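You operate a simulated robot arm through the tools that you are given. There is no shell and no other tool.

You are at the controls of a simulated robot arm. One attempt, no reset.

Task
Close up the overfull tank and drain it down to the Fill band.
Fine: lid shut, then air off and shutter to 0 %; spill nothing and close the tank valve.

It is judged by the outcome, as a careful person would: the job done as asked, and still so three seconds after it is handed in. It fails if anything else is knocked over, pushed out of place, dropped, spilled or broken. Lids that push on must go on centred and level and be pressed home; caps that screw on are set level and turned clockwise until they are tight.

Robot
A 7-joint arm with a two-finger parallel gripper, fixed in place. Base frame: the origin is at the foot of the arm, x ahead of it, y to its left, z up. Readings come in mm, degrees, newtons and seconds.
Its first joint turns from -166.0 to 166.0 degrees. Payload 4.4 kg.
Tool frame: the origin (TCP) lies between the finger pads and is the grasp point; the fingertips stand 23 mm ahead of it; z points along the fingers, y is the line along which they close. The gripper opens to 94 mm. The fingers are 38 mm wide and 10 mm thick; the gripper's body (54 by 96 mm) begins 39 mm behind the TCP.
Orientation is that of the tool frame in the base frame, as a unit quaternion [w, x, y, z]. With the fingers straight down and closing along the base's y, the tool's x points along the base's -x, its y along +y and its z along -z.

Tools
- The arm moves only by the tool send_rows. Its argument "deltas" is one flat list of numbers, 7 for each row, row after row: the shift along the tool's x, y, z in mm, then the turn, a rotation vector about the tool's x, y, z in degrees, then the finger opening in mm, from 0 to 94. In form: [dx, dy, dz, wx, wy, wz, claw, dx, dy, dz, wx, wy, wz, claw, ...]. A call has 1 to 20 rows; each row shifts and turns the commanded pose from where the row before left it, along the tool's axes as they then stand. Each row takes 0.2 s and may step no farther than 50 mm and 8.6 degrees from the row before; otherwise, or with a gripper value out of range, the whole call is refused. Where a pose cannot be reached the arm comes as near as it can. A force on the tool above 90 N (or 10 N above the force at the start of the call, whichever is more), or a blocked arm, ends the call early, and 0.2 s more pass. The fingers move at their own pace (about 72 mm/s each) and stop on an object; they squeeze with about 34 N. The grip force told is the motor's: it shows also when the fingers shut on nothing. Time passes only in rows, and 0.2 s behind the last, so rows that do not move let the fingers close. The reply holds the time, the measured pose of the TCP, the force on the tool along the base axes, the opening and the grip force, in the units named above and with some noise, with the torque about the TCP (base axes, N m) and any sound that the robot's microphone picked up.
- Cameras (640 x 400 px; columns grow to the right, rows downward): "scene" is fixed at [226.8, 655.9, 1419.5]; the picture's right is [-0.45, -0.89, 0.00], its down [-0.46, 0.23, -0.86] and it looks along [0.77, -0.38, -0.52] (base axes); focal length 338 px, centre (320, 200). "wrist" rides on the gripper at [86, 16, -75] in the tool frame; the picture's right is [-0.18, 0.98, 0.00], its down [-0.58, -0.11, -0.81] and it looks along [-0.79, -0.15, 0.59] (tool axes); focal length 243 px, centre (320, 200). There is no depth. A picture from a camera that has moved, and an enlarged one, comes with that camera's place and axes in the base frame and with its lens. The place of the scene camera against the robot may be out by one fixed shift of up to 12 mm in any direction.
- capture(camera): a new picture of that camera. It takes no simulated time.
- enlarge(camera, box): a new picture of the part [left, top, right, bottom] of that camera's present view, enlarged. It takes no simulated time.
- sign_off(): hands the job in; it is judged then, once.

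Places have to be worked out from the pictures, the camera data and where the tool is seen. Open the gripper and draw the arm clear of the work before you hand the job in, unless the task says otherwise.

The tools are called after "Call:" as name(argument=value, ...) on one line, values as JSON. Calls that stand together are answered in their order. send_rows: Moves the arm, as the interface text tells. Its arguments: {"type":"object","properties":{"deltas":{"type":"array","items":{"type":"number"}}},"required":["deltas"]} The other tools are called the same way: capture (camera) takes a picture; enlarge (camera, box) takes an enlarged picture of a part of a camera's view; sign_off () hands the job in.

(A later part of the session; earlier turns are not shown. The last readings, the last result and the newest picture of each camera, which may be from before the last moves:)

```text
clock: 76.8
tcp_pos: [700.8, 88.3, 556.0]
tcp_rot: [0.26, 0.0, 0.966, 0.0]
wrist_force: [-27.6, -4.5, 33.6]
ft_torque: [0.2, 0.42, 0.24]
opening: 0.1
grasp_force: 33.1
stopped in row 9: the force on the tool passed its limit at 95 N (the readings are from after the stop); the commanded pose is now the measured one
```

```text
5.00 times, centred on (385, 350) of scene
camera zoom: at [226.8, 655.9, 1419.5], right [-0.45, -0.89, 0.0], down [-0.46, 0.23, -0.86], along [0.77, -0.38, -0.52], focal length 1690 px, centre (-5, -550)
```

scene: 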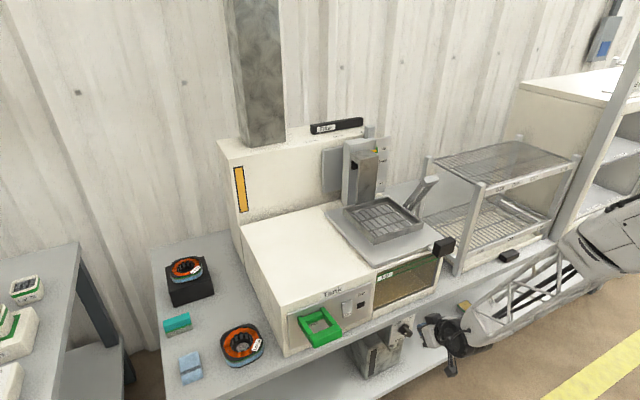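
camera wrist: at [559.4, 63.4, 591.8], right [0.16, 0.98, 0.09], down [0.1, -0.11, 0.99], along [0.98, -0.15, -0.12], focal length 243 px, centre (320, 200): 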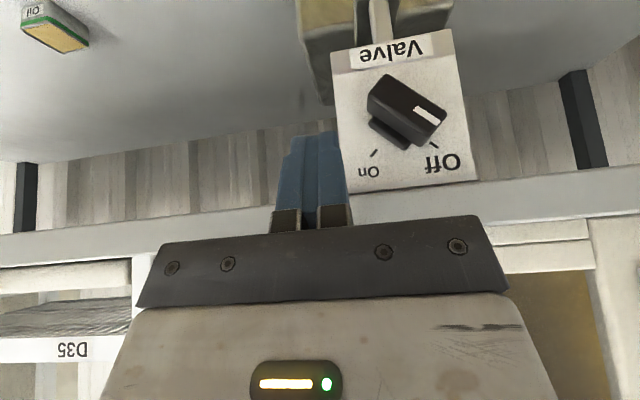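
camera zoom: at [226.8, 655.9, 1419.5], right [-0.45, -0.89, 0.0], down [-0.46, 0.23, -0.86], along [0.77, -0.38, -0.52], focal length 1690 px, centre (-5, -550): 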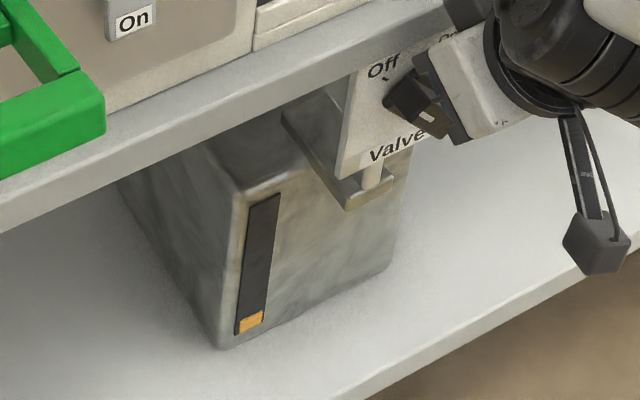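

The pointer is back close to the Off tick, with the finger pressing against its stop. I'll release, withdraw, and check the pointer angle and whether the flow has stopped.

Call:
send_rows(deltas=[0, -5, 0, 0, 0, 0, 0, 19.25, -5, -22.66, 0, 0, 0, 0, 0, 0, 0, 0, 0, 0, 0])

Call:
enlarge(camera="wrist", box=[260, 0, 460, 150])

Call:
enlarge(camera="scene", box=[370, 350, 402, 382])

```text
clock: 77.6
tcp_pos: [674.4, 79.8, 565.8]
tcp_rot: [0.261, 0.001, 0.965, -0.001]
wrist_force: [-0.6, 0.3, 0.4]
ft_torque: [-0.02, 0.0, -0.02]
opening: 0.1
grasp_force: 34.1
```

```text
2.67 times, centred on (360, 75) of wrist
camera zoom: at [562.4, 96.3, 586.6], right [0.16, 0.98, 0.09], down [0.1, -0.11, 0.99], along [0.98, -0.15, -0.11], focal length 647 px, centre (213, 533)
```

zoom: 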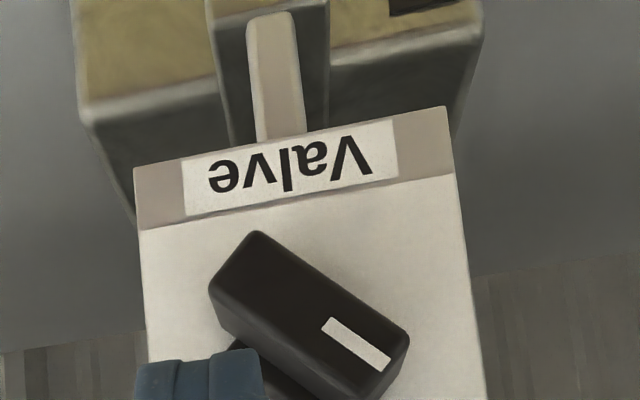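

```text
12.50 times, centred on (386, 366) of scene
camera zoom: at [226.8, 655.9, 1419.5], right [-0.45, -0.89, 0.0], down [-0.46, 0.23, -0.86], along [0.77, -0.38, -0.52], focal length 4224 px, centre (-505, -1875)
```

zoom: 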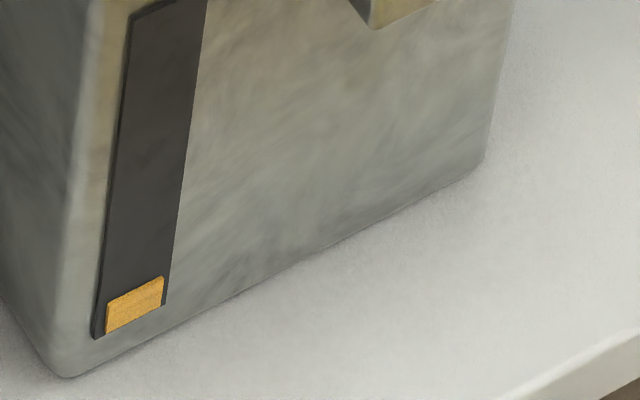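

The pointer reads Off again, as it did at the start. I'll go up in front of the window with the wrist camera near liquid height to measure the level, and check that the strip is steady.

Call:
send_rows(deltas=[-7.4, 5.7, -37.5, 0, 0, 0, 0, -7.4, 5.7, -37.5, 0, 0, 0, 0, -7.4, 5.7, -37.5, 0, 0, 0, 0, -7.4, 5.7, -37.5, 0, 0, 0, 0, -7.4, 5.7, -37.5, 0, 0, 0, 0, -7.4, 5.7, -37.5, 0, 0, 0, 0, 0, 0, 0, 0, -7.5, 0, 0, 0, 0, 0, 0, -7.5, 0, 0])

Call:
capture(camera="wrist")

Call:
enlarge(camera="wrist", box=[180, 90, 480, 230])

Call:
enlarge(camera="scene", box=[370, 350, 402, 382])

Call:
enlarge(camera="scene", box=[340, 290, 450, 390])

```text
clock: 79.4
tcp_pos: [600.1, 112.7, 780.0]
tcp_rot: [0.36, 0.002, 0.933, -0.006]
wrist_force: [0.0, 0.3, 3.5]
ft_torque: [-0.05, 0.19, -0.01]
opening: 0.0
grasp_force: 33.6
out of reach, approached as far as the arm can: row 8
```

```text
taken
camera wrist: at [486.7, 129.0, 778.6], right [0.15, 0.98, 0.12], down [-0.11, -0.1, 0.99], along [0.98, -0.16, 0.09], focal length 243 px, centre (320, 200)
```

wrist: 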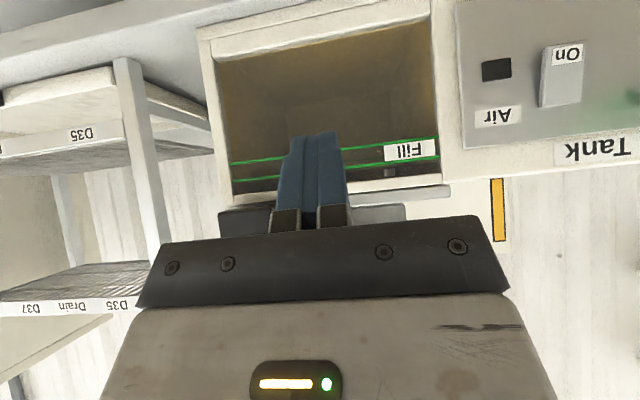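

```text
2.13 times, centred on (330, 160) of wrist
camera zoom: at [486.7, 129.0, 778.6], right [0.15, 0.98, 0.12], down [-0.11, -0.1, 0.99], along [0.98, -0.16, 0.09], focal length 518 px, centre (299, 285)
```

zoom: 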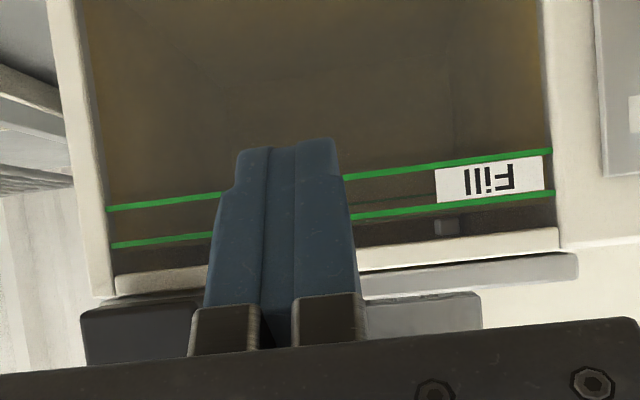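

```text
12.50 times, centred on (386, 366) of scene
camera zoom: at [226.8, 655.9, 1419.5], right [-0.45, -0.89, 0.0], down [-0.46, 0.23, -0.86], along [0.77, -0.38, -0.52], focal length 4224 px, centre (-505, -1875)
```

zoom: 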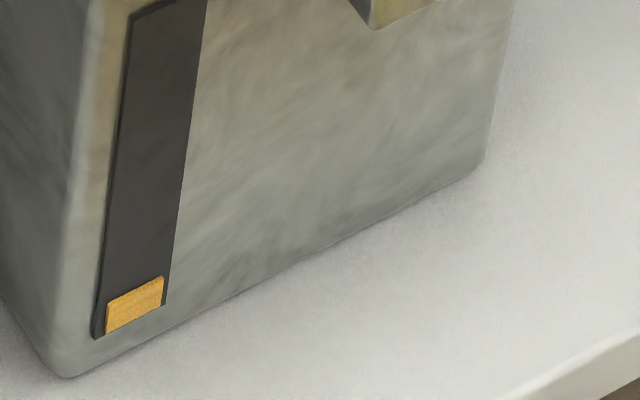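

```text
4.00 times, centred on (395, 340) of scene
camera zoom: at [226.8, 655.9, 1419.5], right [-0.45, -0.89, 0.0], down [-0.46, 0.23, -0.86], along [0.77, -0.38, -0.52], focal length 1352 px, centre (20, -360)
```

zoom: 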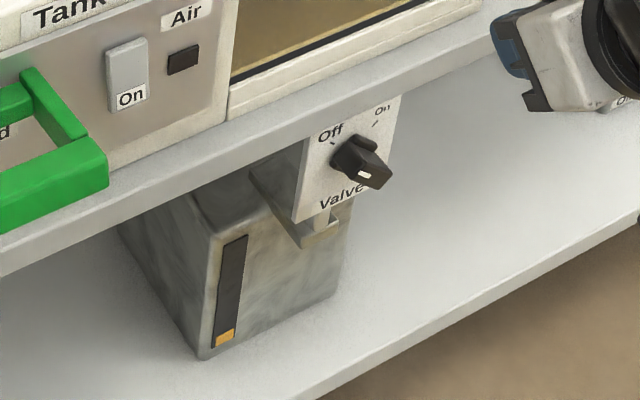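

The strip is steady, so the valve is really closed. I'll zoom into the window on the right of the fingers to find the liquid surface.

Call:
enlarge(camera="wrist", box=[345, 130, 445, 205])

Call:
enlarge(camera="wrist", box=[215, 130, 295, 220])

```text
5.33 times, centred on (395, 168) of wrist
camera zoom: at [486.7, 129.0, 778.6], right [0.15, 0.98, 0.12], down [-0.11, -0.1, 0.99], along [0.98, -0.16, 0.09], focal length 1294 px, centre (-80, 373)
```

zoom: 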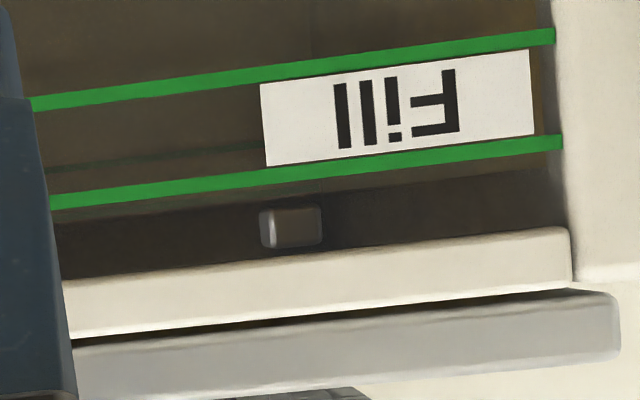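

```text
4.44 times, centred on (255, 175) of wrist
camera zoom: at [486.7, 129.0, 778.6], right [0.15, 0.98, 0.12], down [-0.11, -0.1, 0.99], along [0.98, -0.16, 0.09], focal length 1078 px, centre (609, 311)
```

zoom: 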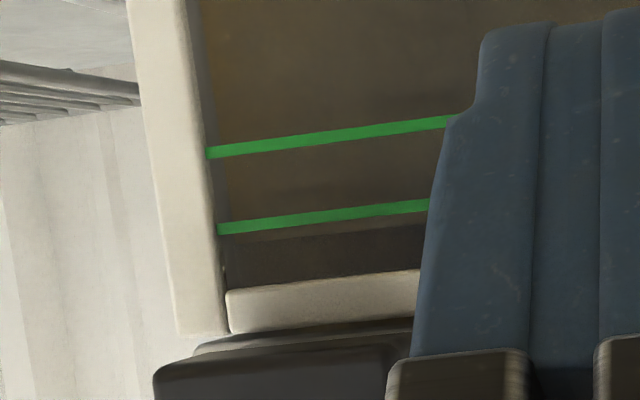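

I can see the surface: a change from brown to darker just above the upper green line, about 5 mm over it. So a further drop of roughly 15 mm puts it mid-band. I'll calibrate with the scene view for monitoring.

Call:
enlarge(camera="scene", box=[380, 252, 420, 282])

Call:
enlarge(camera="scene", box=[404, 244, 444, 274])

```text
13.33 times, centred on (400, 267) of scene
camera zoom: at [226.8, 655.9, 1419.5], right [-0.45, -0.89, 0.0], down [-0.46, 0.23, -0.86], along [0.77, -0.38, -0.52], focal length 4506 px, centre (-747, -693)
```

zoom: 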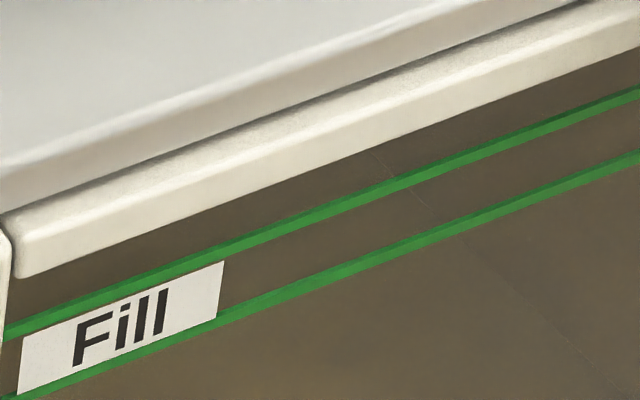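

```text
13.33 times, centred on (424, 259) of scene
camera zoom: at [226.8, 655.9, 1419.5], right [-0.45, -0.89, 0.0], down [-0.46, 0.23, -0.86], along [0.77, -0.38, -0.52], focal length 4506 px, centre (-1067, -587)
```

zoom: 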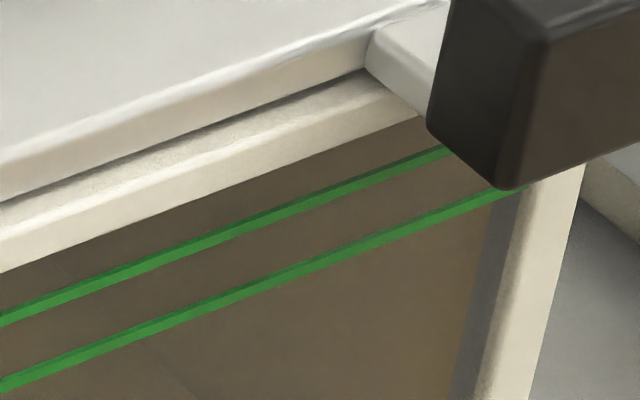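

The scene view isn't clear enough for the surface, so I'll drain in steps and re-measure with the wrist camera, using the container strip as a gauge. I'll go back down to the left of the knob for the second opening.

Call:
send_rows(deltas=[0, 0, 0, -0.7, 6.1, 0, 0, 0, 0, 0, 0, 6.1, 0, 0, 9.2, 5.4, 39.9, 0, 0, 0, 0, 9.2, 5.4, 39.9, 0, 0, 0, 0, 9.2, 5.4, 39.9, 0, 0, 0, 0, 9.2, 5.4, 39.9, 0, 0, 0, 0, 9.2, 5.4, 39.9, 0, 0, 0, 0, 9.2, 5.4, 39.9, 0, 0, 0, 0])

Call:
capture(camera="wrist")

```text
clock: 81.2
tcp_pos: [673.9, 145.8, 546.9]
tcp_rot: [0.257, 0.001, 0.966, 0.001]
wrist_force: [0.5, 0.8, 0.4]
ft_torque: [-0.01, 0.02, 0.01]
opening: 0.0
grasp_force: 33.9
```

```text
taken
camera wrist: at [561.6, 162.7, 568.7], right [0.16, 0.98, 0.09], down [0.1, -0.11, 0.99], along [0.98, -0.15, -0.12], focal length 243 px, centre (320, 200)
```

wrist: 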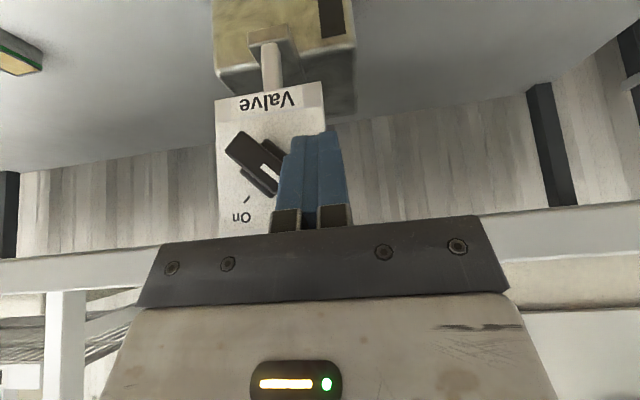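

I'm lined up again. I'll go in and push the pointer open as before, then start timing.

Call:
send_rows(deltas=[-7.15, -1.3, 17.5, 0, 0, 0, 0, -7.15, -1.3, 17.5, 0, 0, 0, 0, 0, -4, 0, 0, 0, 0, 0, 0, -2, 0, 0, 0, 0, 0, 0, -1, 0, 0, 0, 0, 0, 0, -1, 0, 0, 0, 0, 0, 0, -1, 0, 0, 0, 0, 0, 0, -1, 0, 0, 0, 0, 0, 0, -1, 0, 0, 0, 0, 0, 0, -1, 0, 0, 0, 0, 0, 0, -1, 0, 0, 0, 0, 0, 0, -1, 0, 0, 0, 0, 0, 0, -1, 0, 0, 0, 0, 0])

Call:
enlarge(camera="wrist", box=[160, 0, 460, 240])

Call:
enlarge(camera="scene", box=[370, 350, 402, 382])

```text
clock: 84.0
tcp_pos: [701.0, 128.3, 524.4]
tcp_rot: [0.258, 0.001, 0.966, 0.0]
wrist_force: [-0.6, 1.5, 2.1]
ft_torque: [-0.08, -0.03, 0.03]
opening: 0.0
grasp_force: 33.8
```

```text
1.67 times, centred on (310, 120) of wrist
camera zoom: at [589.3, 144.5, 545.6], right [0.16, 0.98, 0.09], down [0.1, -0.11, 0.99], along [0.98, -0.15, -0.12], focal length 404 px, centre (337, 333)
```

zoom: 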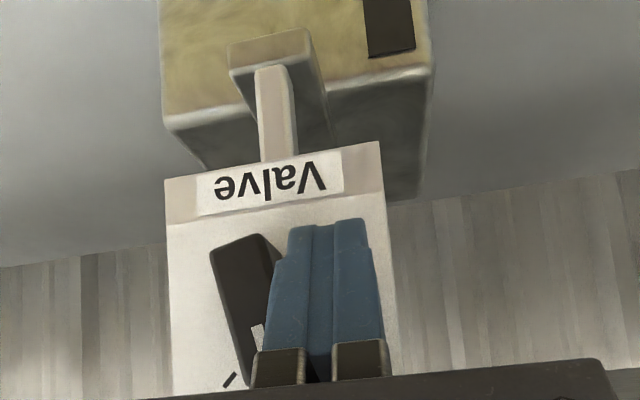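

```text
12.50 times, centred on (386, 366) of scene
camera zoom: at [226.8, 655.9, 1419.5], right [-0.45, -0.89, 0.0], down [-0.46, 0.23, -0.86], along [0.77, -0.38, -0.52], focal length 4224 px, centre (-505, -1875)
```

zoom: 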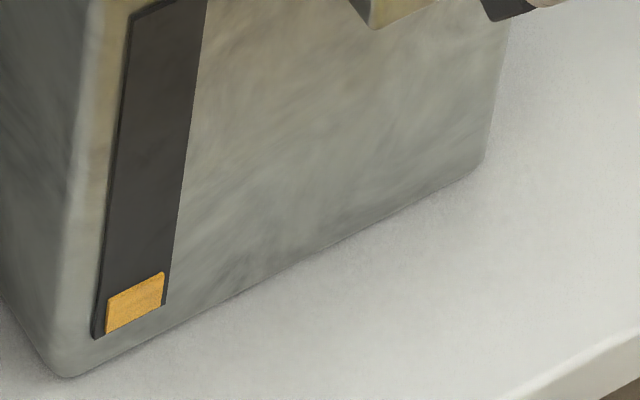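

The knob is open again and the strip is rising. I'll let it drain for about 6 more seconds, checking part-way.

Call:
send_rows(deltas=[0, 0, 0, 0, 0, 0, 0, 0, 0, 0, 0, 0, 0, 0, 0, 0, 0, 0, 0, 0, 0, 0, 0, 0, 0, 0, 0, 0, 0, 0, 0, 0, 0, 0, 0, 0, 0, 0, 0, 0, 0, 0, 0, 0, 0, 0, 0, 0, 0, 0, 0, 0, 0, 0, 0, 0, 0, 0, 0, 0, 0, 0, 0, 0, 0, 0, 0, 0, 0, 0, 0, 0, 0, 0, 0, 0, 0, 0, 0, 0, 0, 0, 0, 0, 0, 0, 0, 0, 0, 0, 0, 0, 0, 0, 0, 0, 0, 0, 0, 0, 0, 0, 0, 0, 0])

Call:
enlarge(camera="scene", box=[370, 350, 402, 382])

Call:
enlarge(camera="scene", box=[374, 245, 442, 305])

```text
clock: 87.2
tcp_pos: [701.6, 128.7, 523.7]
tcp_rot: [0.258, 0.001, 0.966, 0.001]
wrist_force: [-0.5, -0.6, 0.3]
ft_torque: [0.01, -0.02, -0.02]
opening: 0.0
grasp_force: 34.1
```

```text
12.50 times, centred on (386, 366) of scene
camera zoom: at [226.8, 655.9, 1419.5], right [-0.45, -0.89, 0.0], down [-0.46, 0.23, -0.86], along [0.77, -0.38, -0.52], focal length 4224 px, centre (-505, -1875)
```

zoom: 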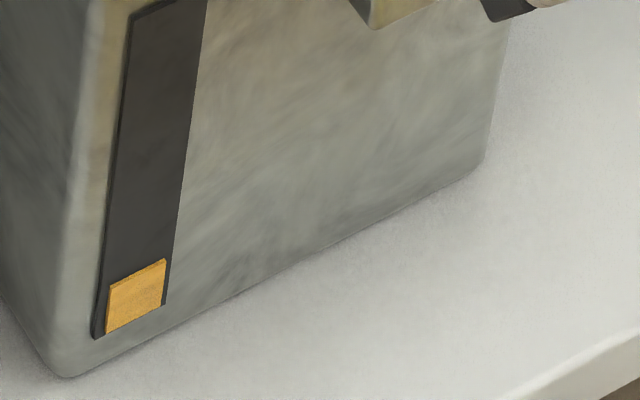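

```text
6.67 times, centred on (408, 275) of scene
camera zoom: at [226.8, 655.9, 1419.5], right [-0.45, -0.89, 0.0], down [-0.46, 0.23, -0.86], along [0.77, -0.38, -0.52], focal length 2253 px, centre (-267, -300)
```

zoom: 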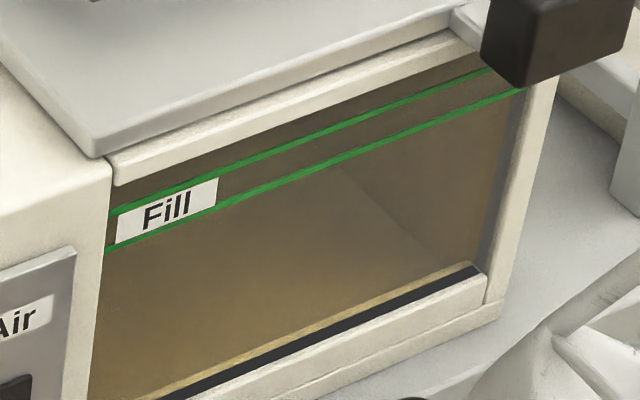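

The strip is at about 48 px, up from 35, a steady rate of about 4 px/s. I'll wait around 5 more seconds before closing to measure.

Call:
send_rows(deltas=[0, 0, 0, 0, 0, 0, 0, 0, 0, 0, 0, 0, 0, 0, 0, 0, 0, 0, 0, 0, 0, 0, 0, 0, 0, 0, 0, 0, 0, 0, 0, 0, 0, 0, 0, 0, 0, 0, 0, 0, 0, 0, 0, 0, 0, 0, 0, 0, 0, 0, 0, 0, 0, 0, 0, 0, 0, 0, 0, 0, 0, 0, 0, 0, 0, 0, 0, 0, 0, 0, 0, 0, 0, 0, 0, 0, 0, 0, 0, 0, 0, 0, 0, 0, 0, 0, 0, 0, 0, 0, 0, 0, 0, 0, 0, 0, 0, 0, 0, 0, 0, 0, 0, 0, 0, 0, 0, 0, 0, 0, 0, 0, 0, 0, 0, 0, 0, 0, 0, 0, 0, 0, 0, 0, 0, 0, 0, 0, 0, 0, 0, 0, 0, 0, 0, 0, 0, 0, 0, 0])

Call:
enlarge(camera="scene", box=[370, 350, 402, 382])

Call:
enlarge(camera="scene", box=[380, 252, 420, 282])

```text
clock: 91.4
tcp_pos: [700.3, 127.0, 523.2]
tcp_rot: [0.258, 0.0, 0.966, 0.001]
wrist_force: [0.1, -0.5, 0.2]
ft_torque: [0.01, 0.02, 0.01]
opening: 0.2
grasp_force: 34.3
```

```text
12.50 times, centred on (386, 366) of scene
camera zoom: at [226.8, 655.9, 1419.5], right [-0.45, -0.89, 0.0], down [-0.46, 0.23, -0.86], along [0.77, -0.38, -0.52], focal length 4224 px, centre (-505, -1875)
```

zoom: 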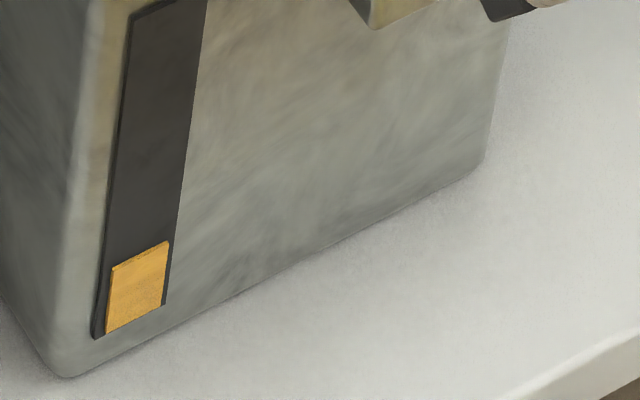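

```text
13.33 times, centred on (400, 267) of scene
camera zoom: at [226.8, 655.9, 1419.5], right [-0.45, -0.89, 0.0], down [-0.46, 0.23, -0.86], along [0.77, -0.38, -0.52], focal length 4506 px, centre (-747, -693)
```

zoom: 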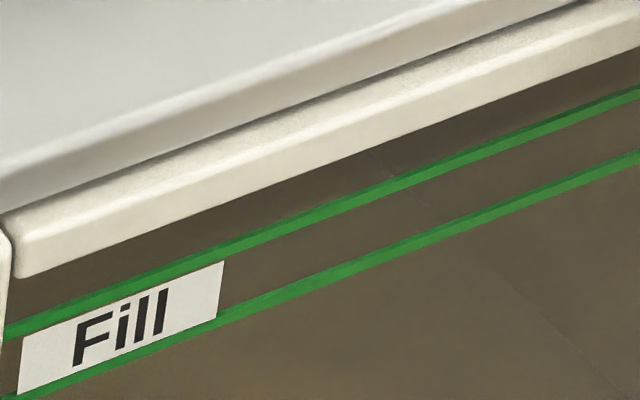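

The strip is at about 66 px. I'll close the valve now with the same right-side manoeuvre, finishing in 1 mm steps, then measure the level again.

Call:
send_rows(deltas=[16.65, 0, -21.2, 0, 0, 0, 0, -5, -28, -8.66, 0, 0, 0, 0, -5, -28, -8.66, 0, 0, 0, 0, -22.5, 0, 13, 0, 0, 0, 0, 0, 8, 0, 0, 0, 0, 0, 0, 3, 0, 0, 0, 0, 0, 0, 1, 0, 0, 0, 0, 0, 0, 1, 0, 0, 0, 0, 0, 0, 1, 0, 0, 0, 0, 0, 0, 1, 0, 0, 0, 0, 0])

Call:
enlarge(camera="wrist", box=[200, 0, 500, 240])

```text
clock: 93.6
tcp_pos: [701.5, 87.6, 554.1]
tcp_rot: [0.257, 0.001, 0.966, 0.001]
wrist_force: [-46.0, -23.8, 52.9]
ft_torque: [-0.09, 0.72, 0.28]
opening: 0.0
grasp_force: 33.2
```

```text
1.67 times, centred on (350, 120) of wrist
camera zoom: at [590.3, 103.0, 576.5], right [0.16, 0.98, 0.09], down [0.1, -0.11, 0.99], along [0.98, -0.15, -0.12], focal length 404 px, centre (270, 333)
```

zoom: 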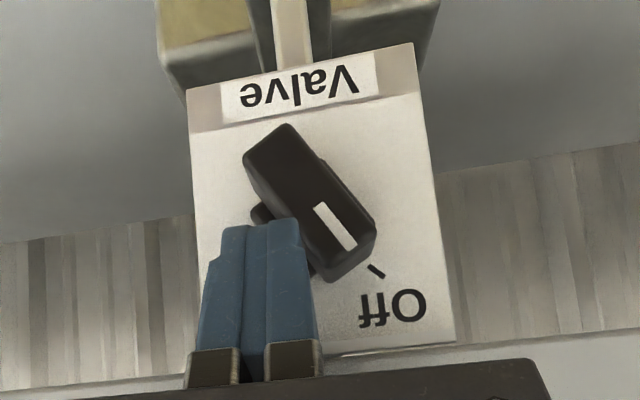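

The pointer is still about 15–20° short of Off and the tip is wedging on the knob's base. I'll raise 4 mm and keep pushing left gently to finish closing.

Call:
send_rows(deltas=[-2, 0, -3.46, 0, 0, 0, 0, 0, 1.5, 0, 0, 0, 0, 0, 0, 1.5, 0, 0, 0, 0, 0, 0, 1.5, 0, 0, 0, 0, 0])

Call:
enlarge(camera="wrist", box=[200, 0, 500, 240])

Call:
enlarge(camera="scene", box=[370, 350, 402, 382])

```text
clock: 94.6
tcp_pos: [701.2, 93.5, 559.1]
tcp_rot: [0.258, 0.001, 0.966, 0.0]
wrist_force: [-0.1, -2.0, 0.2]
ft_torque: [-0.04, 0.02, -0.02]
opening: 0.0
grasp_force: 34.4
```

```text
1.67 times, centred on (350, 120) of wrist
camera zoom: at [589.9, 108.0, 579.6], right [0.16, 0.98, 0.09], down [0.1, -0.11, 0.99], along [0.98, -0.15, -0.12], focal length 404 px, centre (270, 333)
```

zoom: 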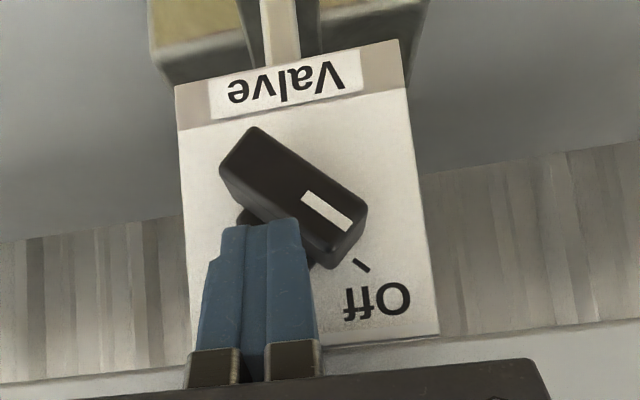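

```text
12.50 times, centred on (386, 366) of scene
camera zoom: at [226.8, 655.9, 1419.5], right [-0.45, -0.89, 0.0], down [-0.46, 0.23, -0.86], along [0.77, -0.38, -0.52], focal length 4224 px, centre (-505, -1875)
```

zoom: 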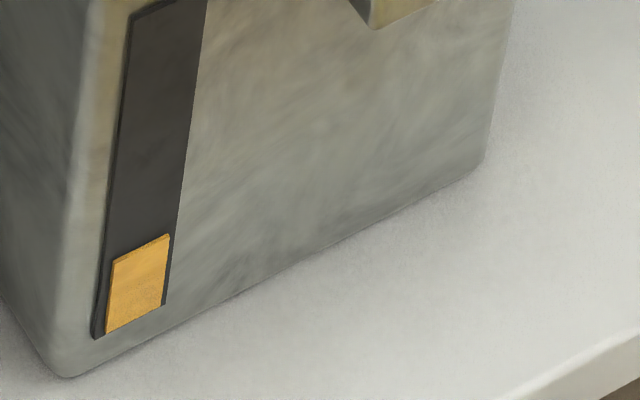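

With the finger 4 mm higher the knob turned easily to Off, with only 2 N of force. I'll nudge 1 mm more to confirm the stop, then withdraw and go up to measure the level.

Call:
send_rows(deltas=[0, 1, 0, 0, 0, 0, 0])

Call:
send_rows(deltas=[0, -6, 0, 0, 0, 0, 0, 19.25, -4, -22.66, 0, 0, 0, 0, -7.4, 5.7, -35, 0, 0, 0, 0, -7.4, 5.7, -35, 0, 0, 0, 0, -7.4, 5.7, -35, 0, 0, 0, 0, -7.4, 5.7, -35, 0, 0, 0, 0, -7.4, 5.7, -35, 0, 0, 0, 0, -7.4, 5.7, -37, 0, 0, 0, 0, 0, 0, 0, 0, -6, 0, 0, 0, 0, 0, 0, -5.5, 0, 0])

Call:
capture(camera="wrist")

Call:
enlarge(camera="wrist", box=[345, 130, 445, 205])

Call:
enlarge(camera="wrist", box=[215, 130, 295, 220])

Call:
enlarge(camera="scene", box=[370, 350, 402, 382])

```text
clock: 95.0
tcp_pos: [701.3, 90.9, 556.6]
tcp_rot: [0.258, 0.002, 0.966, 0.0]
wrist_force: [-3.6, -16.4, 4.6]
ft_torque: [-0.33, 0.09, -0.08]
opening: 0.0
grasp_force: 33.7
```

```text
clock: 97.2
tcp_pos: [605.7, 117.1, 766.3]
tcp_rot: [0.35, 0.001, 0.937, 0.0]
wrist_force: [1.1, 1.0, 4.7]
ft_torque: [-0.02, 0.28, -0.01]
opening: 0.0
grasp_force: 33.4
```

```text
taken
camera wrist: at [491.8, 133.1, 766.8], right [0.14, 0.98, 0.12], down [-0.09, -0.11, 0.99], along [0.99, -0.15, 0.07], focal length 243 px, centre (320, 200)
```

wrist: 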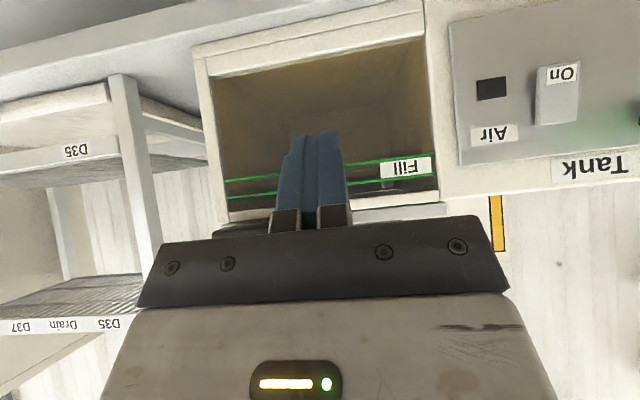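

```text
5.33 times, centred on (395, 168) of wrist
camera zoom: at [491.8, 133.1, 766.8], right [0.14, 0.98, 0.12], down [-0.09, -0.11, 0.99], along [0.99, -0.15, 0.07], focal length 1294 px, centre (-80, 373)
```

zoom: 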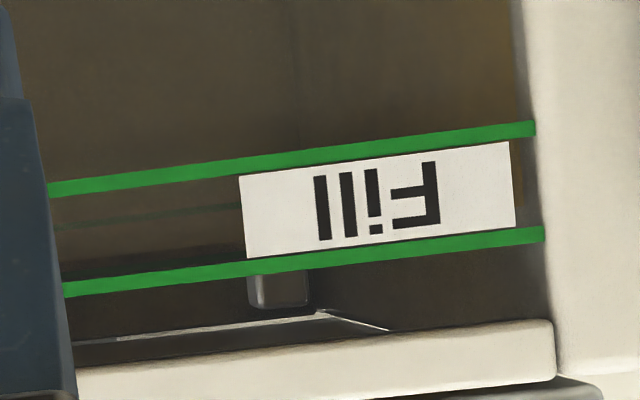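

```text
4.44 times, centred on (255, 175) of wrist
camera zoom: at [491.8, 133.1, 766.8], right [0.14, 0.98, 0.12], down [-0.09, -0.11, 0.99], along [0.99, -0.15, 0.07], focal length 1078 px, centre (609, 311)
```

zoom: 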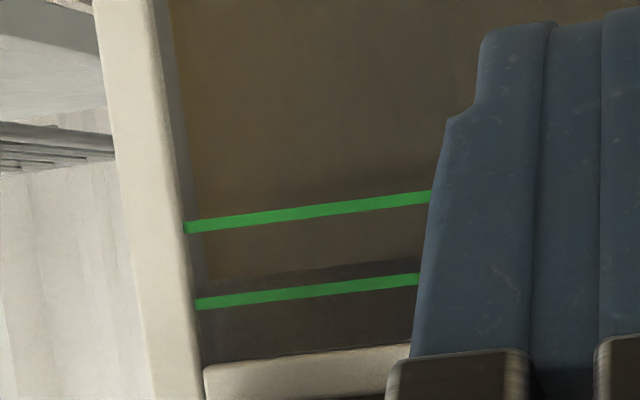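

```text
12.50 times, centred on (386, 366) of scene
camera zoom: at [226.8, 655.9, 1419.5], right [-0.45, -0.89, 0.0], down [-0.46, 0.23, -0.86], along [0.77, -0.38, -0.52], focal length 4224 px, centre (-505, -1875)
```

zoom: 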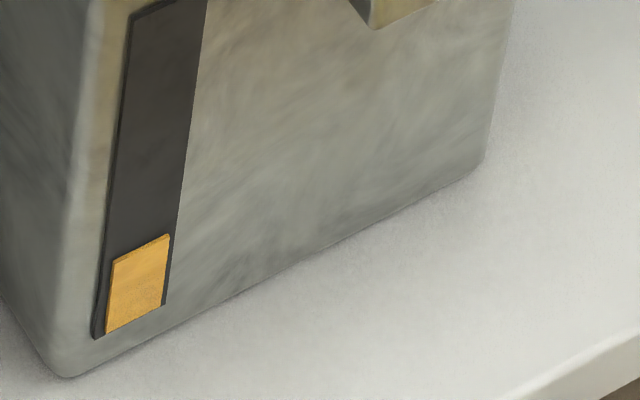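

The boundary now appears about 4–5 mm below the upper line, but both times it lay near my camera's own height, which is suspicious. I'll check from a different camera height before trusting it.

Call:
send_rows(deltas=[-15.2, 0, -20.9, 0, 0, 0, 0])

Call:
enlarge(camera="wrist", box=[345, 110, 445, 205])

Call:
enlarge(camera="wrist", box=[215, 120, 295, 220])

```text
clock: 97.6
tcp_pos: [604.4, 116.8, 798.6]
tcp_rot: [0.353, 0.001, 0.936, 0.0]
wrist_force: [0.4, -0.1, -0.2]
ft_torque: [0.01, -0.04, 0.0]
opening: 0.2
grasp_force: 34.6
```

```text
4.21 times, centred on (395, 158) of wrist
camera zoom: at [489.9, 132.5, 797.4], right [0.14, 0.98, 0.12], down [-0.1, -0.11, 0.99], along [0.99, -0.15, 0.08], focal length 1022 px, centre (4, 379)
```

zoom: 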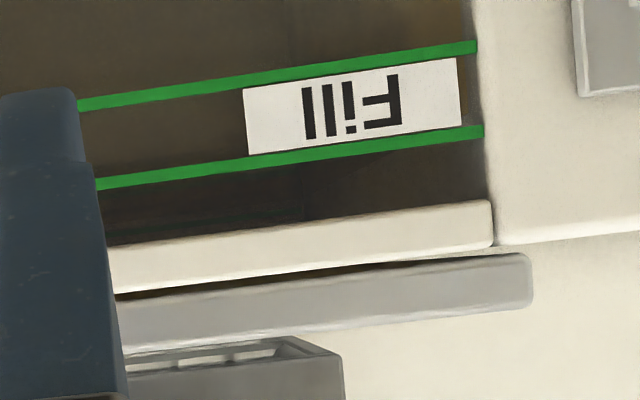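

```text
4.00 times, centred on (255, 170) of wrist
camera zoom: at [489.9, 132.5, 797.4], right [0.14, 0.98, 0.12], down [-0.1, -0.11, 0.99], along [0.99, -0.15, 0.08], focal length 970 px, centre (580, 320)
```

zoom: 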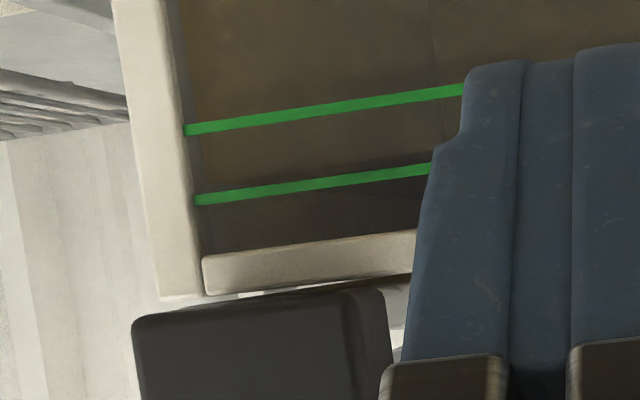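

From 30 mm higher the boundary stays at the same place on the glass, just below the upper line, so it is the real surface. I'll zoom in tighter to judge it precisely.

Call:
enlarge(camera="wrist", box=[226, 138, 276, 183])

Call:
enlarge(camera="wrist", box=[360, 120, 410, 165])

Call:
enlarge(camera="scene", box=[380, 252, 420, 282])

```text
8.89 times, centred on (251, 160) of wrist
camera zoom: at [489.9, 132.5, 797.4], right [0.14, 0.98, 0.12], down [-0.1, -0.11, 0.99], along [0.99, -0.15, 0.08], focal length 2157 px, centre (933, 551)
```

zoom: 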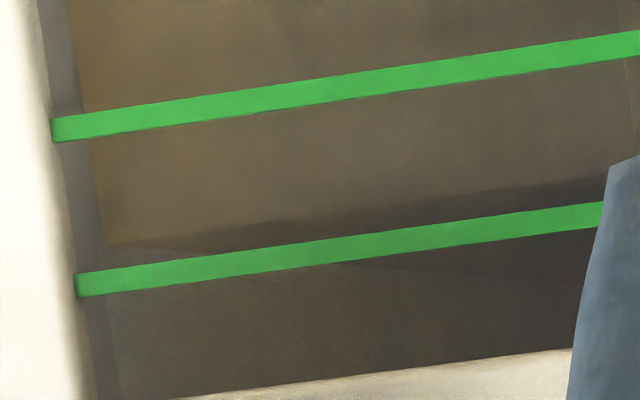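

```text
8.89 times, centred on (385, 142) of wrist
camera zoom: at [489.9, 132.5, 797.4], right [0.14, 0.98, 0.12], down [-0.1, -0.11, 0.99], along [0.99, -0.15, 0.08], focal length 2157 px, centre (-258, 711)
```

zoom: 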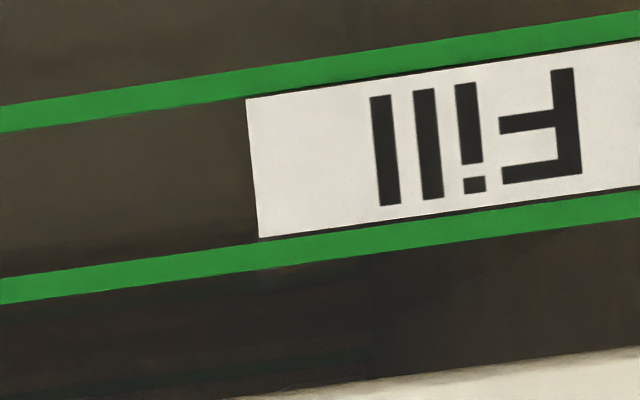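

```text
13.33 times, centred on (400, 267) of scene
camera zoom: at [226.8, 655.9, 1419.5], right [-0.45, -0.89, 0.0], down [-0.46, 0.23, -0.86], along [0.77, -0.38, -0.52], focal length 4506 px, centre (-747, -693)
```

zoom: 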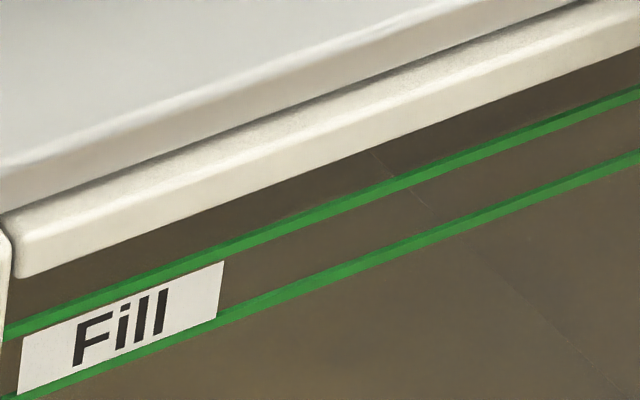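

The surface is clear now: about 20% of the band's width below the upper green line, just inside the band. For a safer margin I'll drain roughly 5 mm more (about 5 s at 0.9 mm/s) to reach mid-band, using the same moves.

Call:
send_rows(deltas=[0, 0, 0, 0, 5.7, 0, 0, 0, 0, 0, 0, 5.6, 0, 0, 10.95, 4.83, 42.1, 0, 0, 0, 0, 10.95, 4.83, 42.1, 0, 0, 0, 0, 10.95, 4.83, 42.1, 0, 0, 0, 0, 10.95, 4.83, 42.1, 0, 0, 0, 0, 10.95, 4.83, 42.1, 0, 0, 0, 0, 10.95, 4.83, 42.1, 0, 0, 0, 0])

Call:
enlarge(camera="wrist", box=[160, 0, 460, 240])

```text
clock: 99.4
tcp_pos: [672.9, 148.4, 549.1]
tcp_rot: [0.26, 0.001, 0.966, 0.001]
wrist_force: [-0.1, -0.4, 0.3]
ft_torque: [0.0, 0.01, 0.03]
opening: 0.1
grasp_force: 34.3
```

```text
1.67 times, centred on (310, 120) of wrist
camera zoom: at [561.1, 164.4, 569.7], right [0.16, 0.98, 0.09], down [0.1, -0.11, 0.99], along [0.98, -0.15, -0.11], focal length 404 px, centre (337, 333)
```

zoom: 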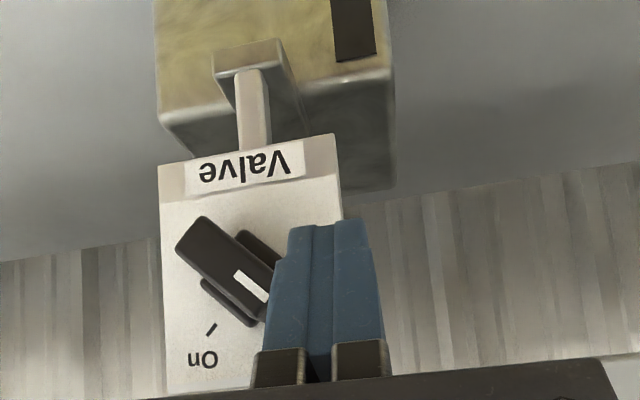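

I'm aligned left of the knob again. I'll go in and push the pointer open as before.

Call:
send_rows(deltas=[-6.7, -1.7, 18.5, 0, 0, 0, 0, -6.7, -1.7, 18.5, 0, 0, 0, 0, 0, -5, 0, 0, 0, 0, 0, 0, -3, 0, 0, 0, 0, 0, 0, -1, 0, 0, 0, 0, 0, 0, -1, 0, 0, 0, 0, 0, 0, -1, 0, 0, 0, 0, 0, 0, -1, 0, 0, 0, 0, 0, 0, -1, 0, 0, 0, 0, 0, 0, -1, 0, 0, 0, 0, 0, 0, -1, 0, 0, 0, 0, 0, 0, -1, 0, 0, 0, 0, 0, 0, -1, 0, 0, 0, 0, 0])

Call:
enlarge(camera="wrist", box=[160, 0, 460, 240])

Call:
enlarge(camera="scene", box=[370, 350, 402, 382])

```text
clock: 102.2
tcp_pos: [705.4, 126.2, 522.9]
tcp_rot: [0.26, 0.0, 0.966, 0.001]
wrist_force: [-0.2, 2.1, 1.8]
ft_torque: [-0.05, -0.01, 0.03]
opening: 0.0
grasp_force: 34.3
```

```text
1.67 times, centred on (310, 120) of wrist
camera zoom: at [592.9, 141.8, 543.9], right [0.16, 0.98, 0.09], down [0.1, -0.11, 0.99], along [0.98, -0.15, -0.12], focal length 404 px, centre (337, 333)
```

zoom: 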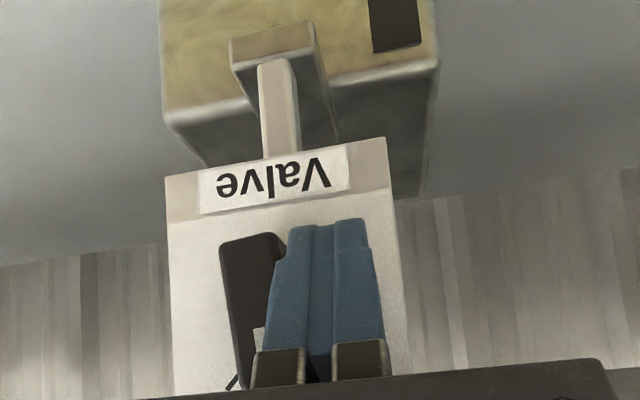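

```text
12.50 times, centred on (386, 366) of scene
camera zoom: at [226.8, 655.9, 1419.5], right [-0.45, -0.89, 0.0], down [-0.46, 0.23, -0.86], along [0.77, -0.38, -0.52], focal length 4224 px, centre (-505, -1875)
```

zoom: 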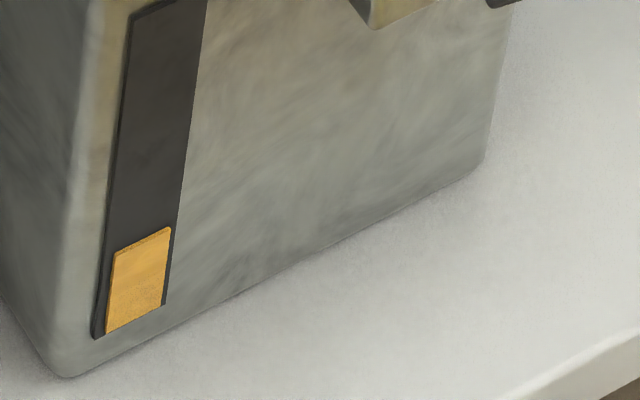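

The strip is at about 81 px, up from 73, and I want roughly 95–97 px at the end. I'll wait 1.6 s and then close in the same call, coming in at the height that worked.

Call:
send_rows(deltas=[0, 0, 0, 0, 0, 0, 0, 0, 0, 0, 0, 0, 0, 0, 0, 0, 0, 0, 0, 0, 0, 0, 0, 0, 0, 0, 0, 0, 0, 0, 0, 0, 0, 0, 0, 0, 0, 0, 0, 0, 0, 0, 0, 0, 0, 0, 0, 0, 0, 0, 0, 0, 0, 0, 0, 0, 20, 0, -25.4, 0, 0, 0, 0, -6, -28, -10.4, 0, 0, 0, 0, -6, -28, -10.4, 0, 0, 0, 0, -22.5, 0, 13, 0, 0, 0, 0, 0, 8, 0, 0, 0, 0, 0, 0, 4, 0, 0, 0, 0, 0, 0, 2, 0, 0, 0, 0, 0, 0, 2, 0, 0, 0, 0, 0, 0, 2, 0, 0, 0, 0, 0, 0, 1.5, 0, 0, 0, 0, 0, 0, 1.5, 0, 0, 0, 0, 0, 0, 1.5, 0, 0, 0, 0, 0])

Call:
enlarge(camera="wrist", box=[200, 0, 500, 240])

Call:
enlarge(camera="scene", box=[370, 350, 402, 382])

```text
clock: 106.4
tcp_pos: [699.2, 92.1, 557.7]
tcp_rot: [0.258, 0.001, 0.966, 0.0]
wrist_force: [0.1, -0.3, 0.7]
ft_torque: [0.0, 0.04, 0.0]
opening: 0.3
grasp_force: 34.2
```

```text
1.67 times, centred on (350, 120) of wrist
camera zoom: at [587.9, 107.6, 579.7], right [0.16, 0.98, 0.09], down [0.1, -0.11, 0.99], along [0.98, -0.15, -0.12], focal length 404 px, centre (270, 333)
```

zoom: 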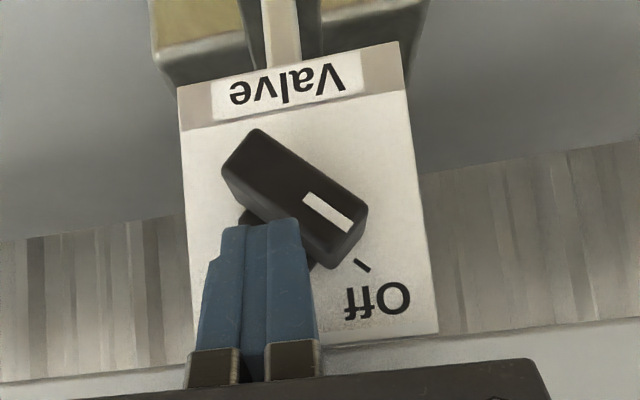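

```text
12.50 times, centred on (386, 366) of scene
camera zoom: at [226.8, 655.9, 1419.5], right [-0.45, -0.89, 0.0], down [-0.46, 0.23, -0.86], along [0.77, -0.38, -0.52], focal length 4224 px, centre (-505, -1875)
```

zoom: 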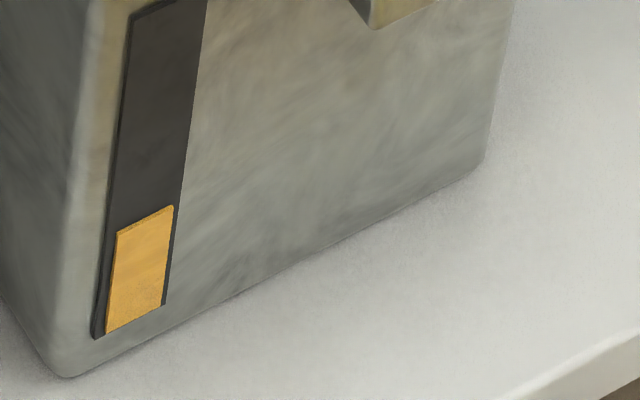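

The pointer is at Off and the strip reads about 102 px. I'll nudge once more to make sure it sits against its stop.

Call:
send_rows(deltas=[0, 1, 0, 0, 0, 0, 0, 0, 1, 0, 0, 0, 0, 0])

Call:
enlarge(camera="wrist", box=[200, 0, 500, 240])

```text
clock: 107.0
tcp_pos: [701.3, 93.6, 559.4]
tcp_rot: [0.26, 0.0, 0.966, 0.002]
wrist_force: [-1.4, -3.2, 1.6]
ft_torque: [-0.08, -0.01, 0.02]
opening: 0.0
grasp_force: 33.8
```

```text
1.67 times, centred on (350, 120) of wrist
camera zoom: at [588.2, 109.7, 579.9], right [0.16, 0.98, 0.09], down [0.1, -0.11, 0.99], along [0.98, -0.15, -0.12], focal length 404 px, centre (270, 333)
```

zoom: 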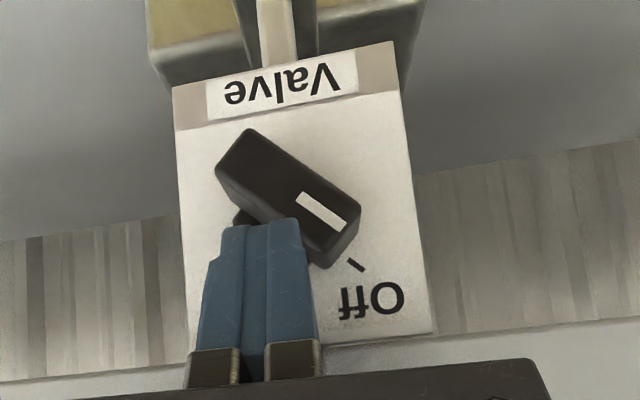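

It is still moving very slightly with 3 N. One more 1 mm step should confirm the stop.

Call:
send_rows(deltas=[0, 1, 0, 0, 0, 0, 0])

Call:
enlarge(camera="wrist", box=[200, 0, 500, 240])

```text
clock: 107.4
tcp_pos: [700.4, 92.8, 557.4]
tcp_rot: [0.259, 0.002, 0.966, 0.001]
wrist_force: [-6.8, -26.7, 4.0]
ft_torque: [-0.55, 0.14, -0.13]
opening: 0.0
grasp_force: 34.1
```

```text
1.67 times, centred on (350, 120) of wrist
camera zoom: at [588.3, 110.4, 580.0], right [0.16, 0.98, 0.09], down [0.1, -0.11, 0.99], along [0.98, -0.15, -0.12], focal length 404 px, centre (270, 333)
```

zoom: 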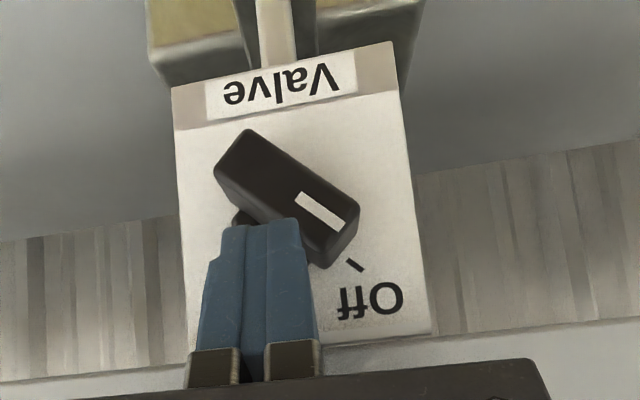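

The stop is confirmed at 27 N with no further turning. I'll back straight off without dragging the knob and go up to re-measure the level.

Call:
send_rows(deltas=[0, -8, 0, 0, 0, 0, 0, 19.25, -4, -22.66, 0, 0, 0, 0, -7.4, 6, -37, 0, 0, 0, 0, -7.4, 6, -37, 0, 0, 0, 0, -7.4, 6, -37, 0, 0, 0, 0, -7.4, 6, -37, 0, 0, 0, 0, -7.4, 6, -37, 0, 0, 0, 0, -7.4, 6, -40, 0, 0, 0, 0, 0, 0, 0, 0, -6, 0, 0, 0, 0, 0, 0, -5, 0, 0])

Call:
capture(camera="wrist")

Call:
enlarge(camera="wrist", box=[222, 138, 292, 203])

Call:
enlarge(camera="wrist", box=[350, 120, 430, 190])

Call:
enlarge(camera="scene", box=[370, 350, 402, 382])

```text
clock: 109.6
tcp_pos: [595.2, 120.0, 772.0]
tcp_rot: [0.34, -0.001, 0.94, -0.002]
wrist_force: [0.3, 1.0, 2.4]
ft_torque: [-0.01, 0.12, -0.04]
opening: 0.2
grasp_force: 34.0
```

```text
taken
camera wrist: at [481.7, 135.8, 773.8], right [0.14, 0.98, 0.11], down [-0.07, -0.1, 0.99], along [0.99, -0.15, 0.05], focal length 243 px, centre (320, 200)
```

wrist: 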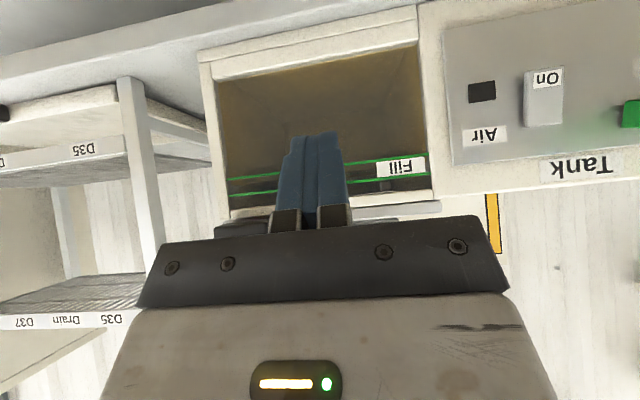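

```text
6.15 times, centred on (257, 170) of wrist
camera zoom: at [481.7, 135.8, 773.8], right [0.14, 0.98, 0.11], down [-0.07, -0.1, 0.99], along [0.99, -0.15, 0.05], focal length 1493 px, centre (708, 382)
```

zoom: 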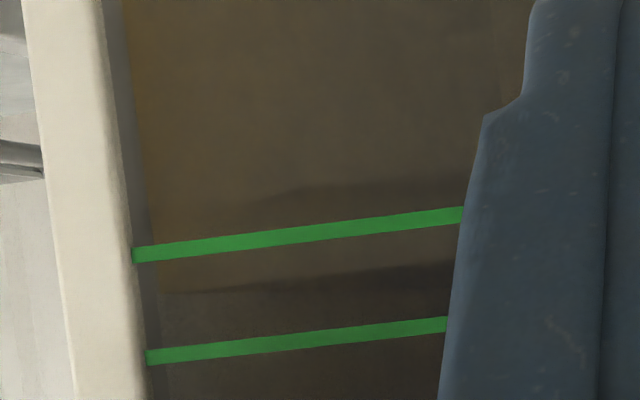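

```text
5.71 times, centred on (390, 155) of wrist
camera zoom: at [481.7, 135.8, 773.8], right [0.14, 0.98, 0.11], down [-0.07, -0.1, 0.99], along [0.99, -0.15, 0.05], focal length 1386 px, centre (-80, 457)
```

zoom: 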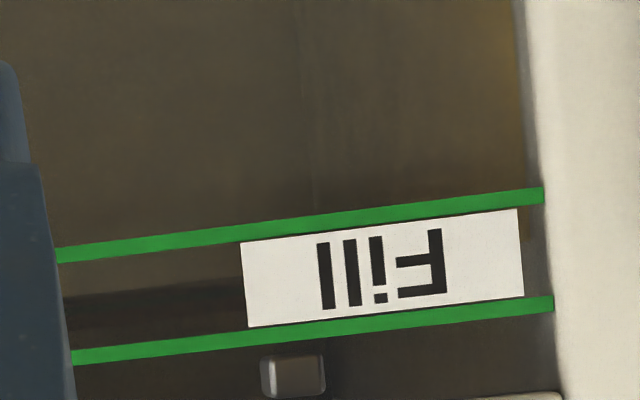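

```text
12.50 times, centred on (386, 366) of scene
camera zoom: at [226.8, 655.9, 1419.5], right [-0.45, -0.89, 0.0], down [-0.46, 0.23, -0.86], along [0.77, -0.38, -0.52], focal length 4224 px, centre (-505, -1875)
```

zoom: 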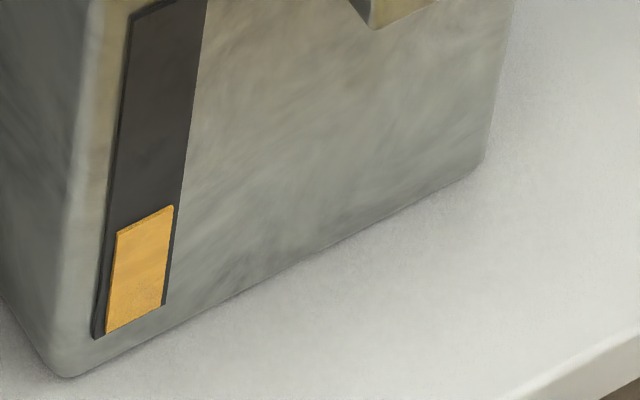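

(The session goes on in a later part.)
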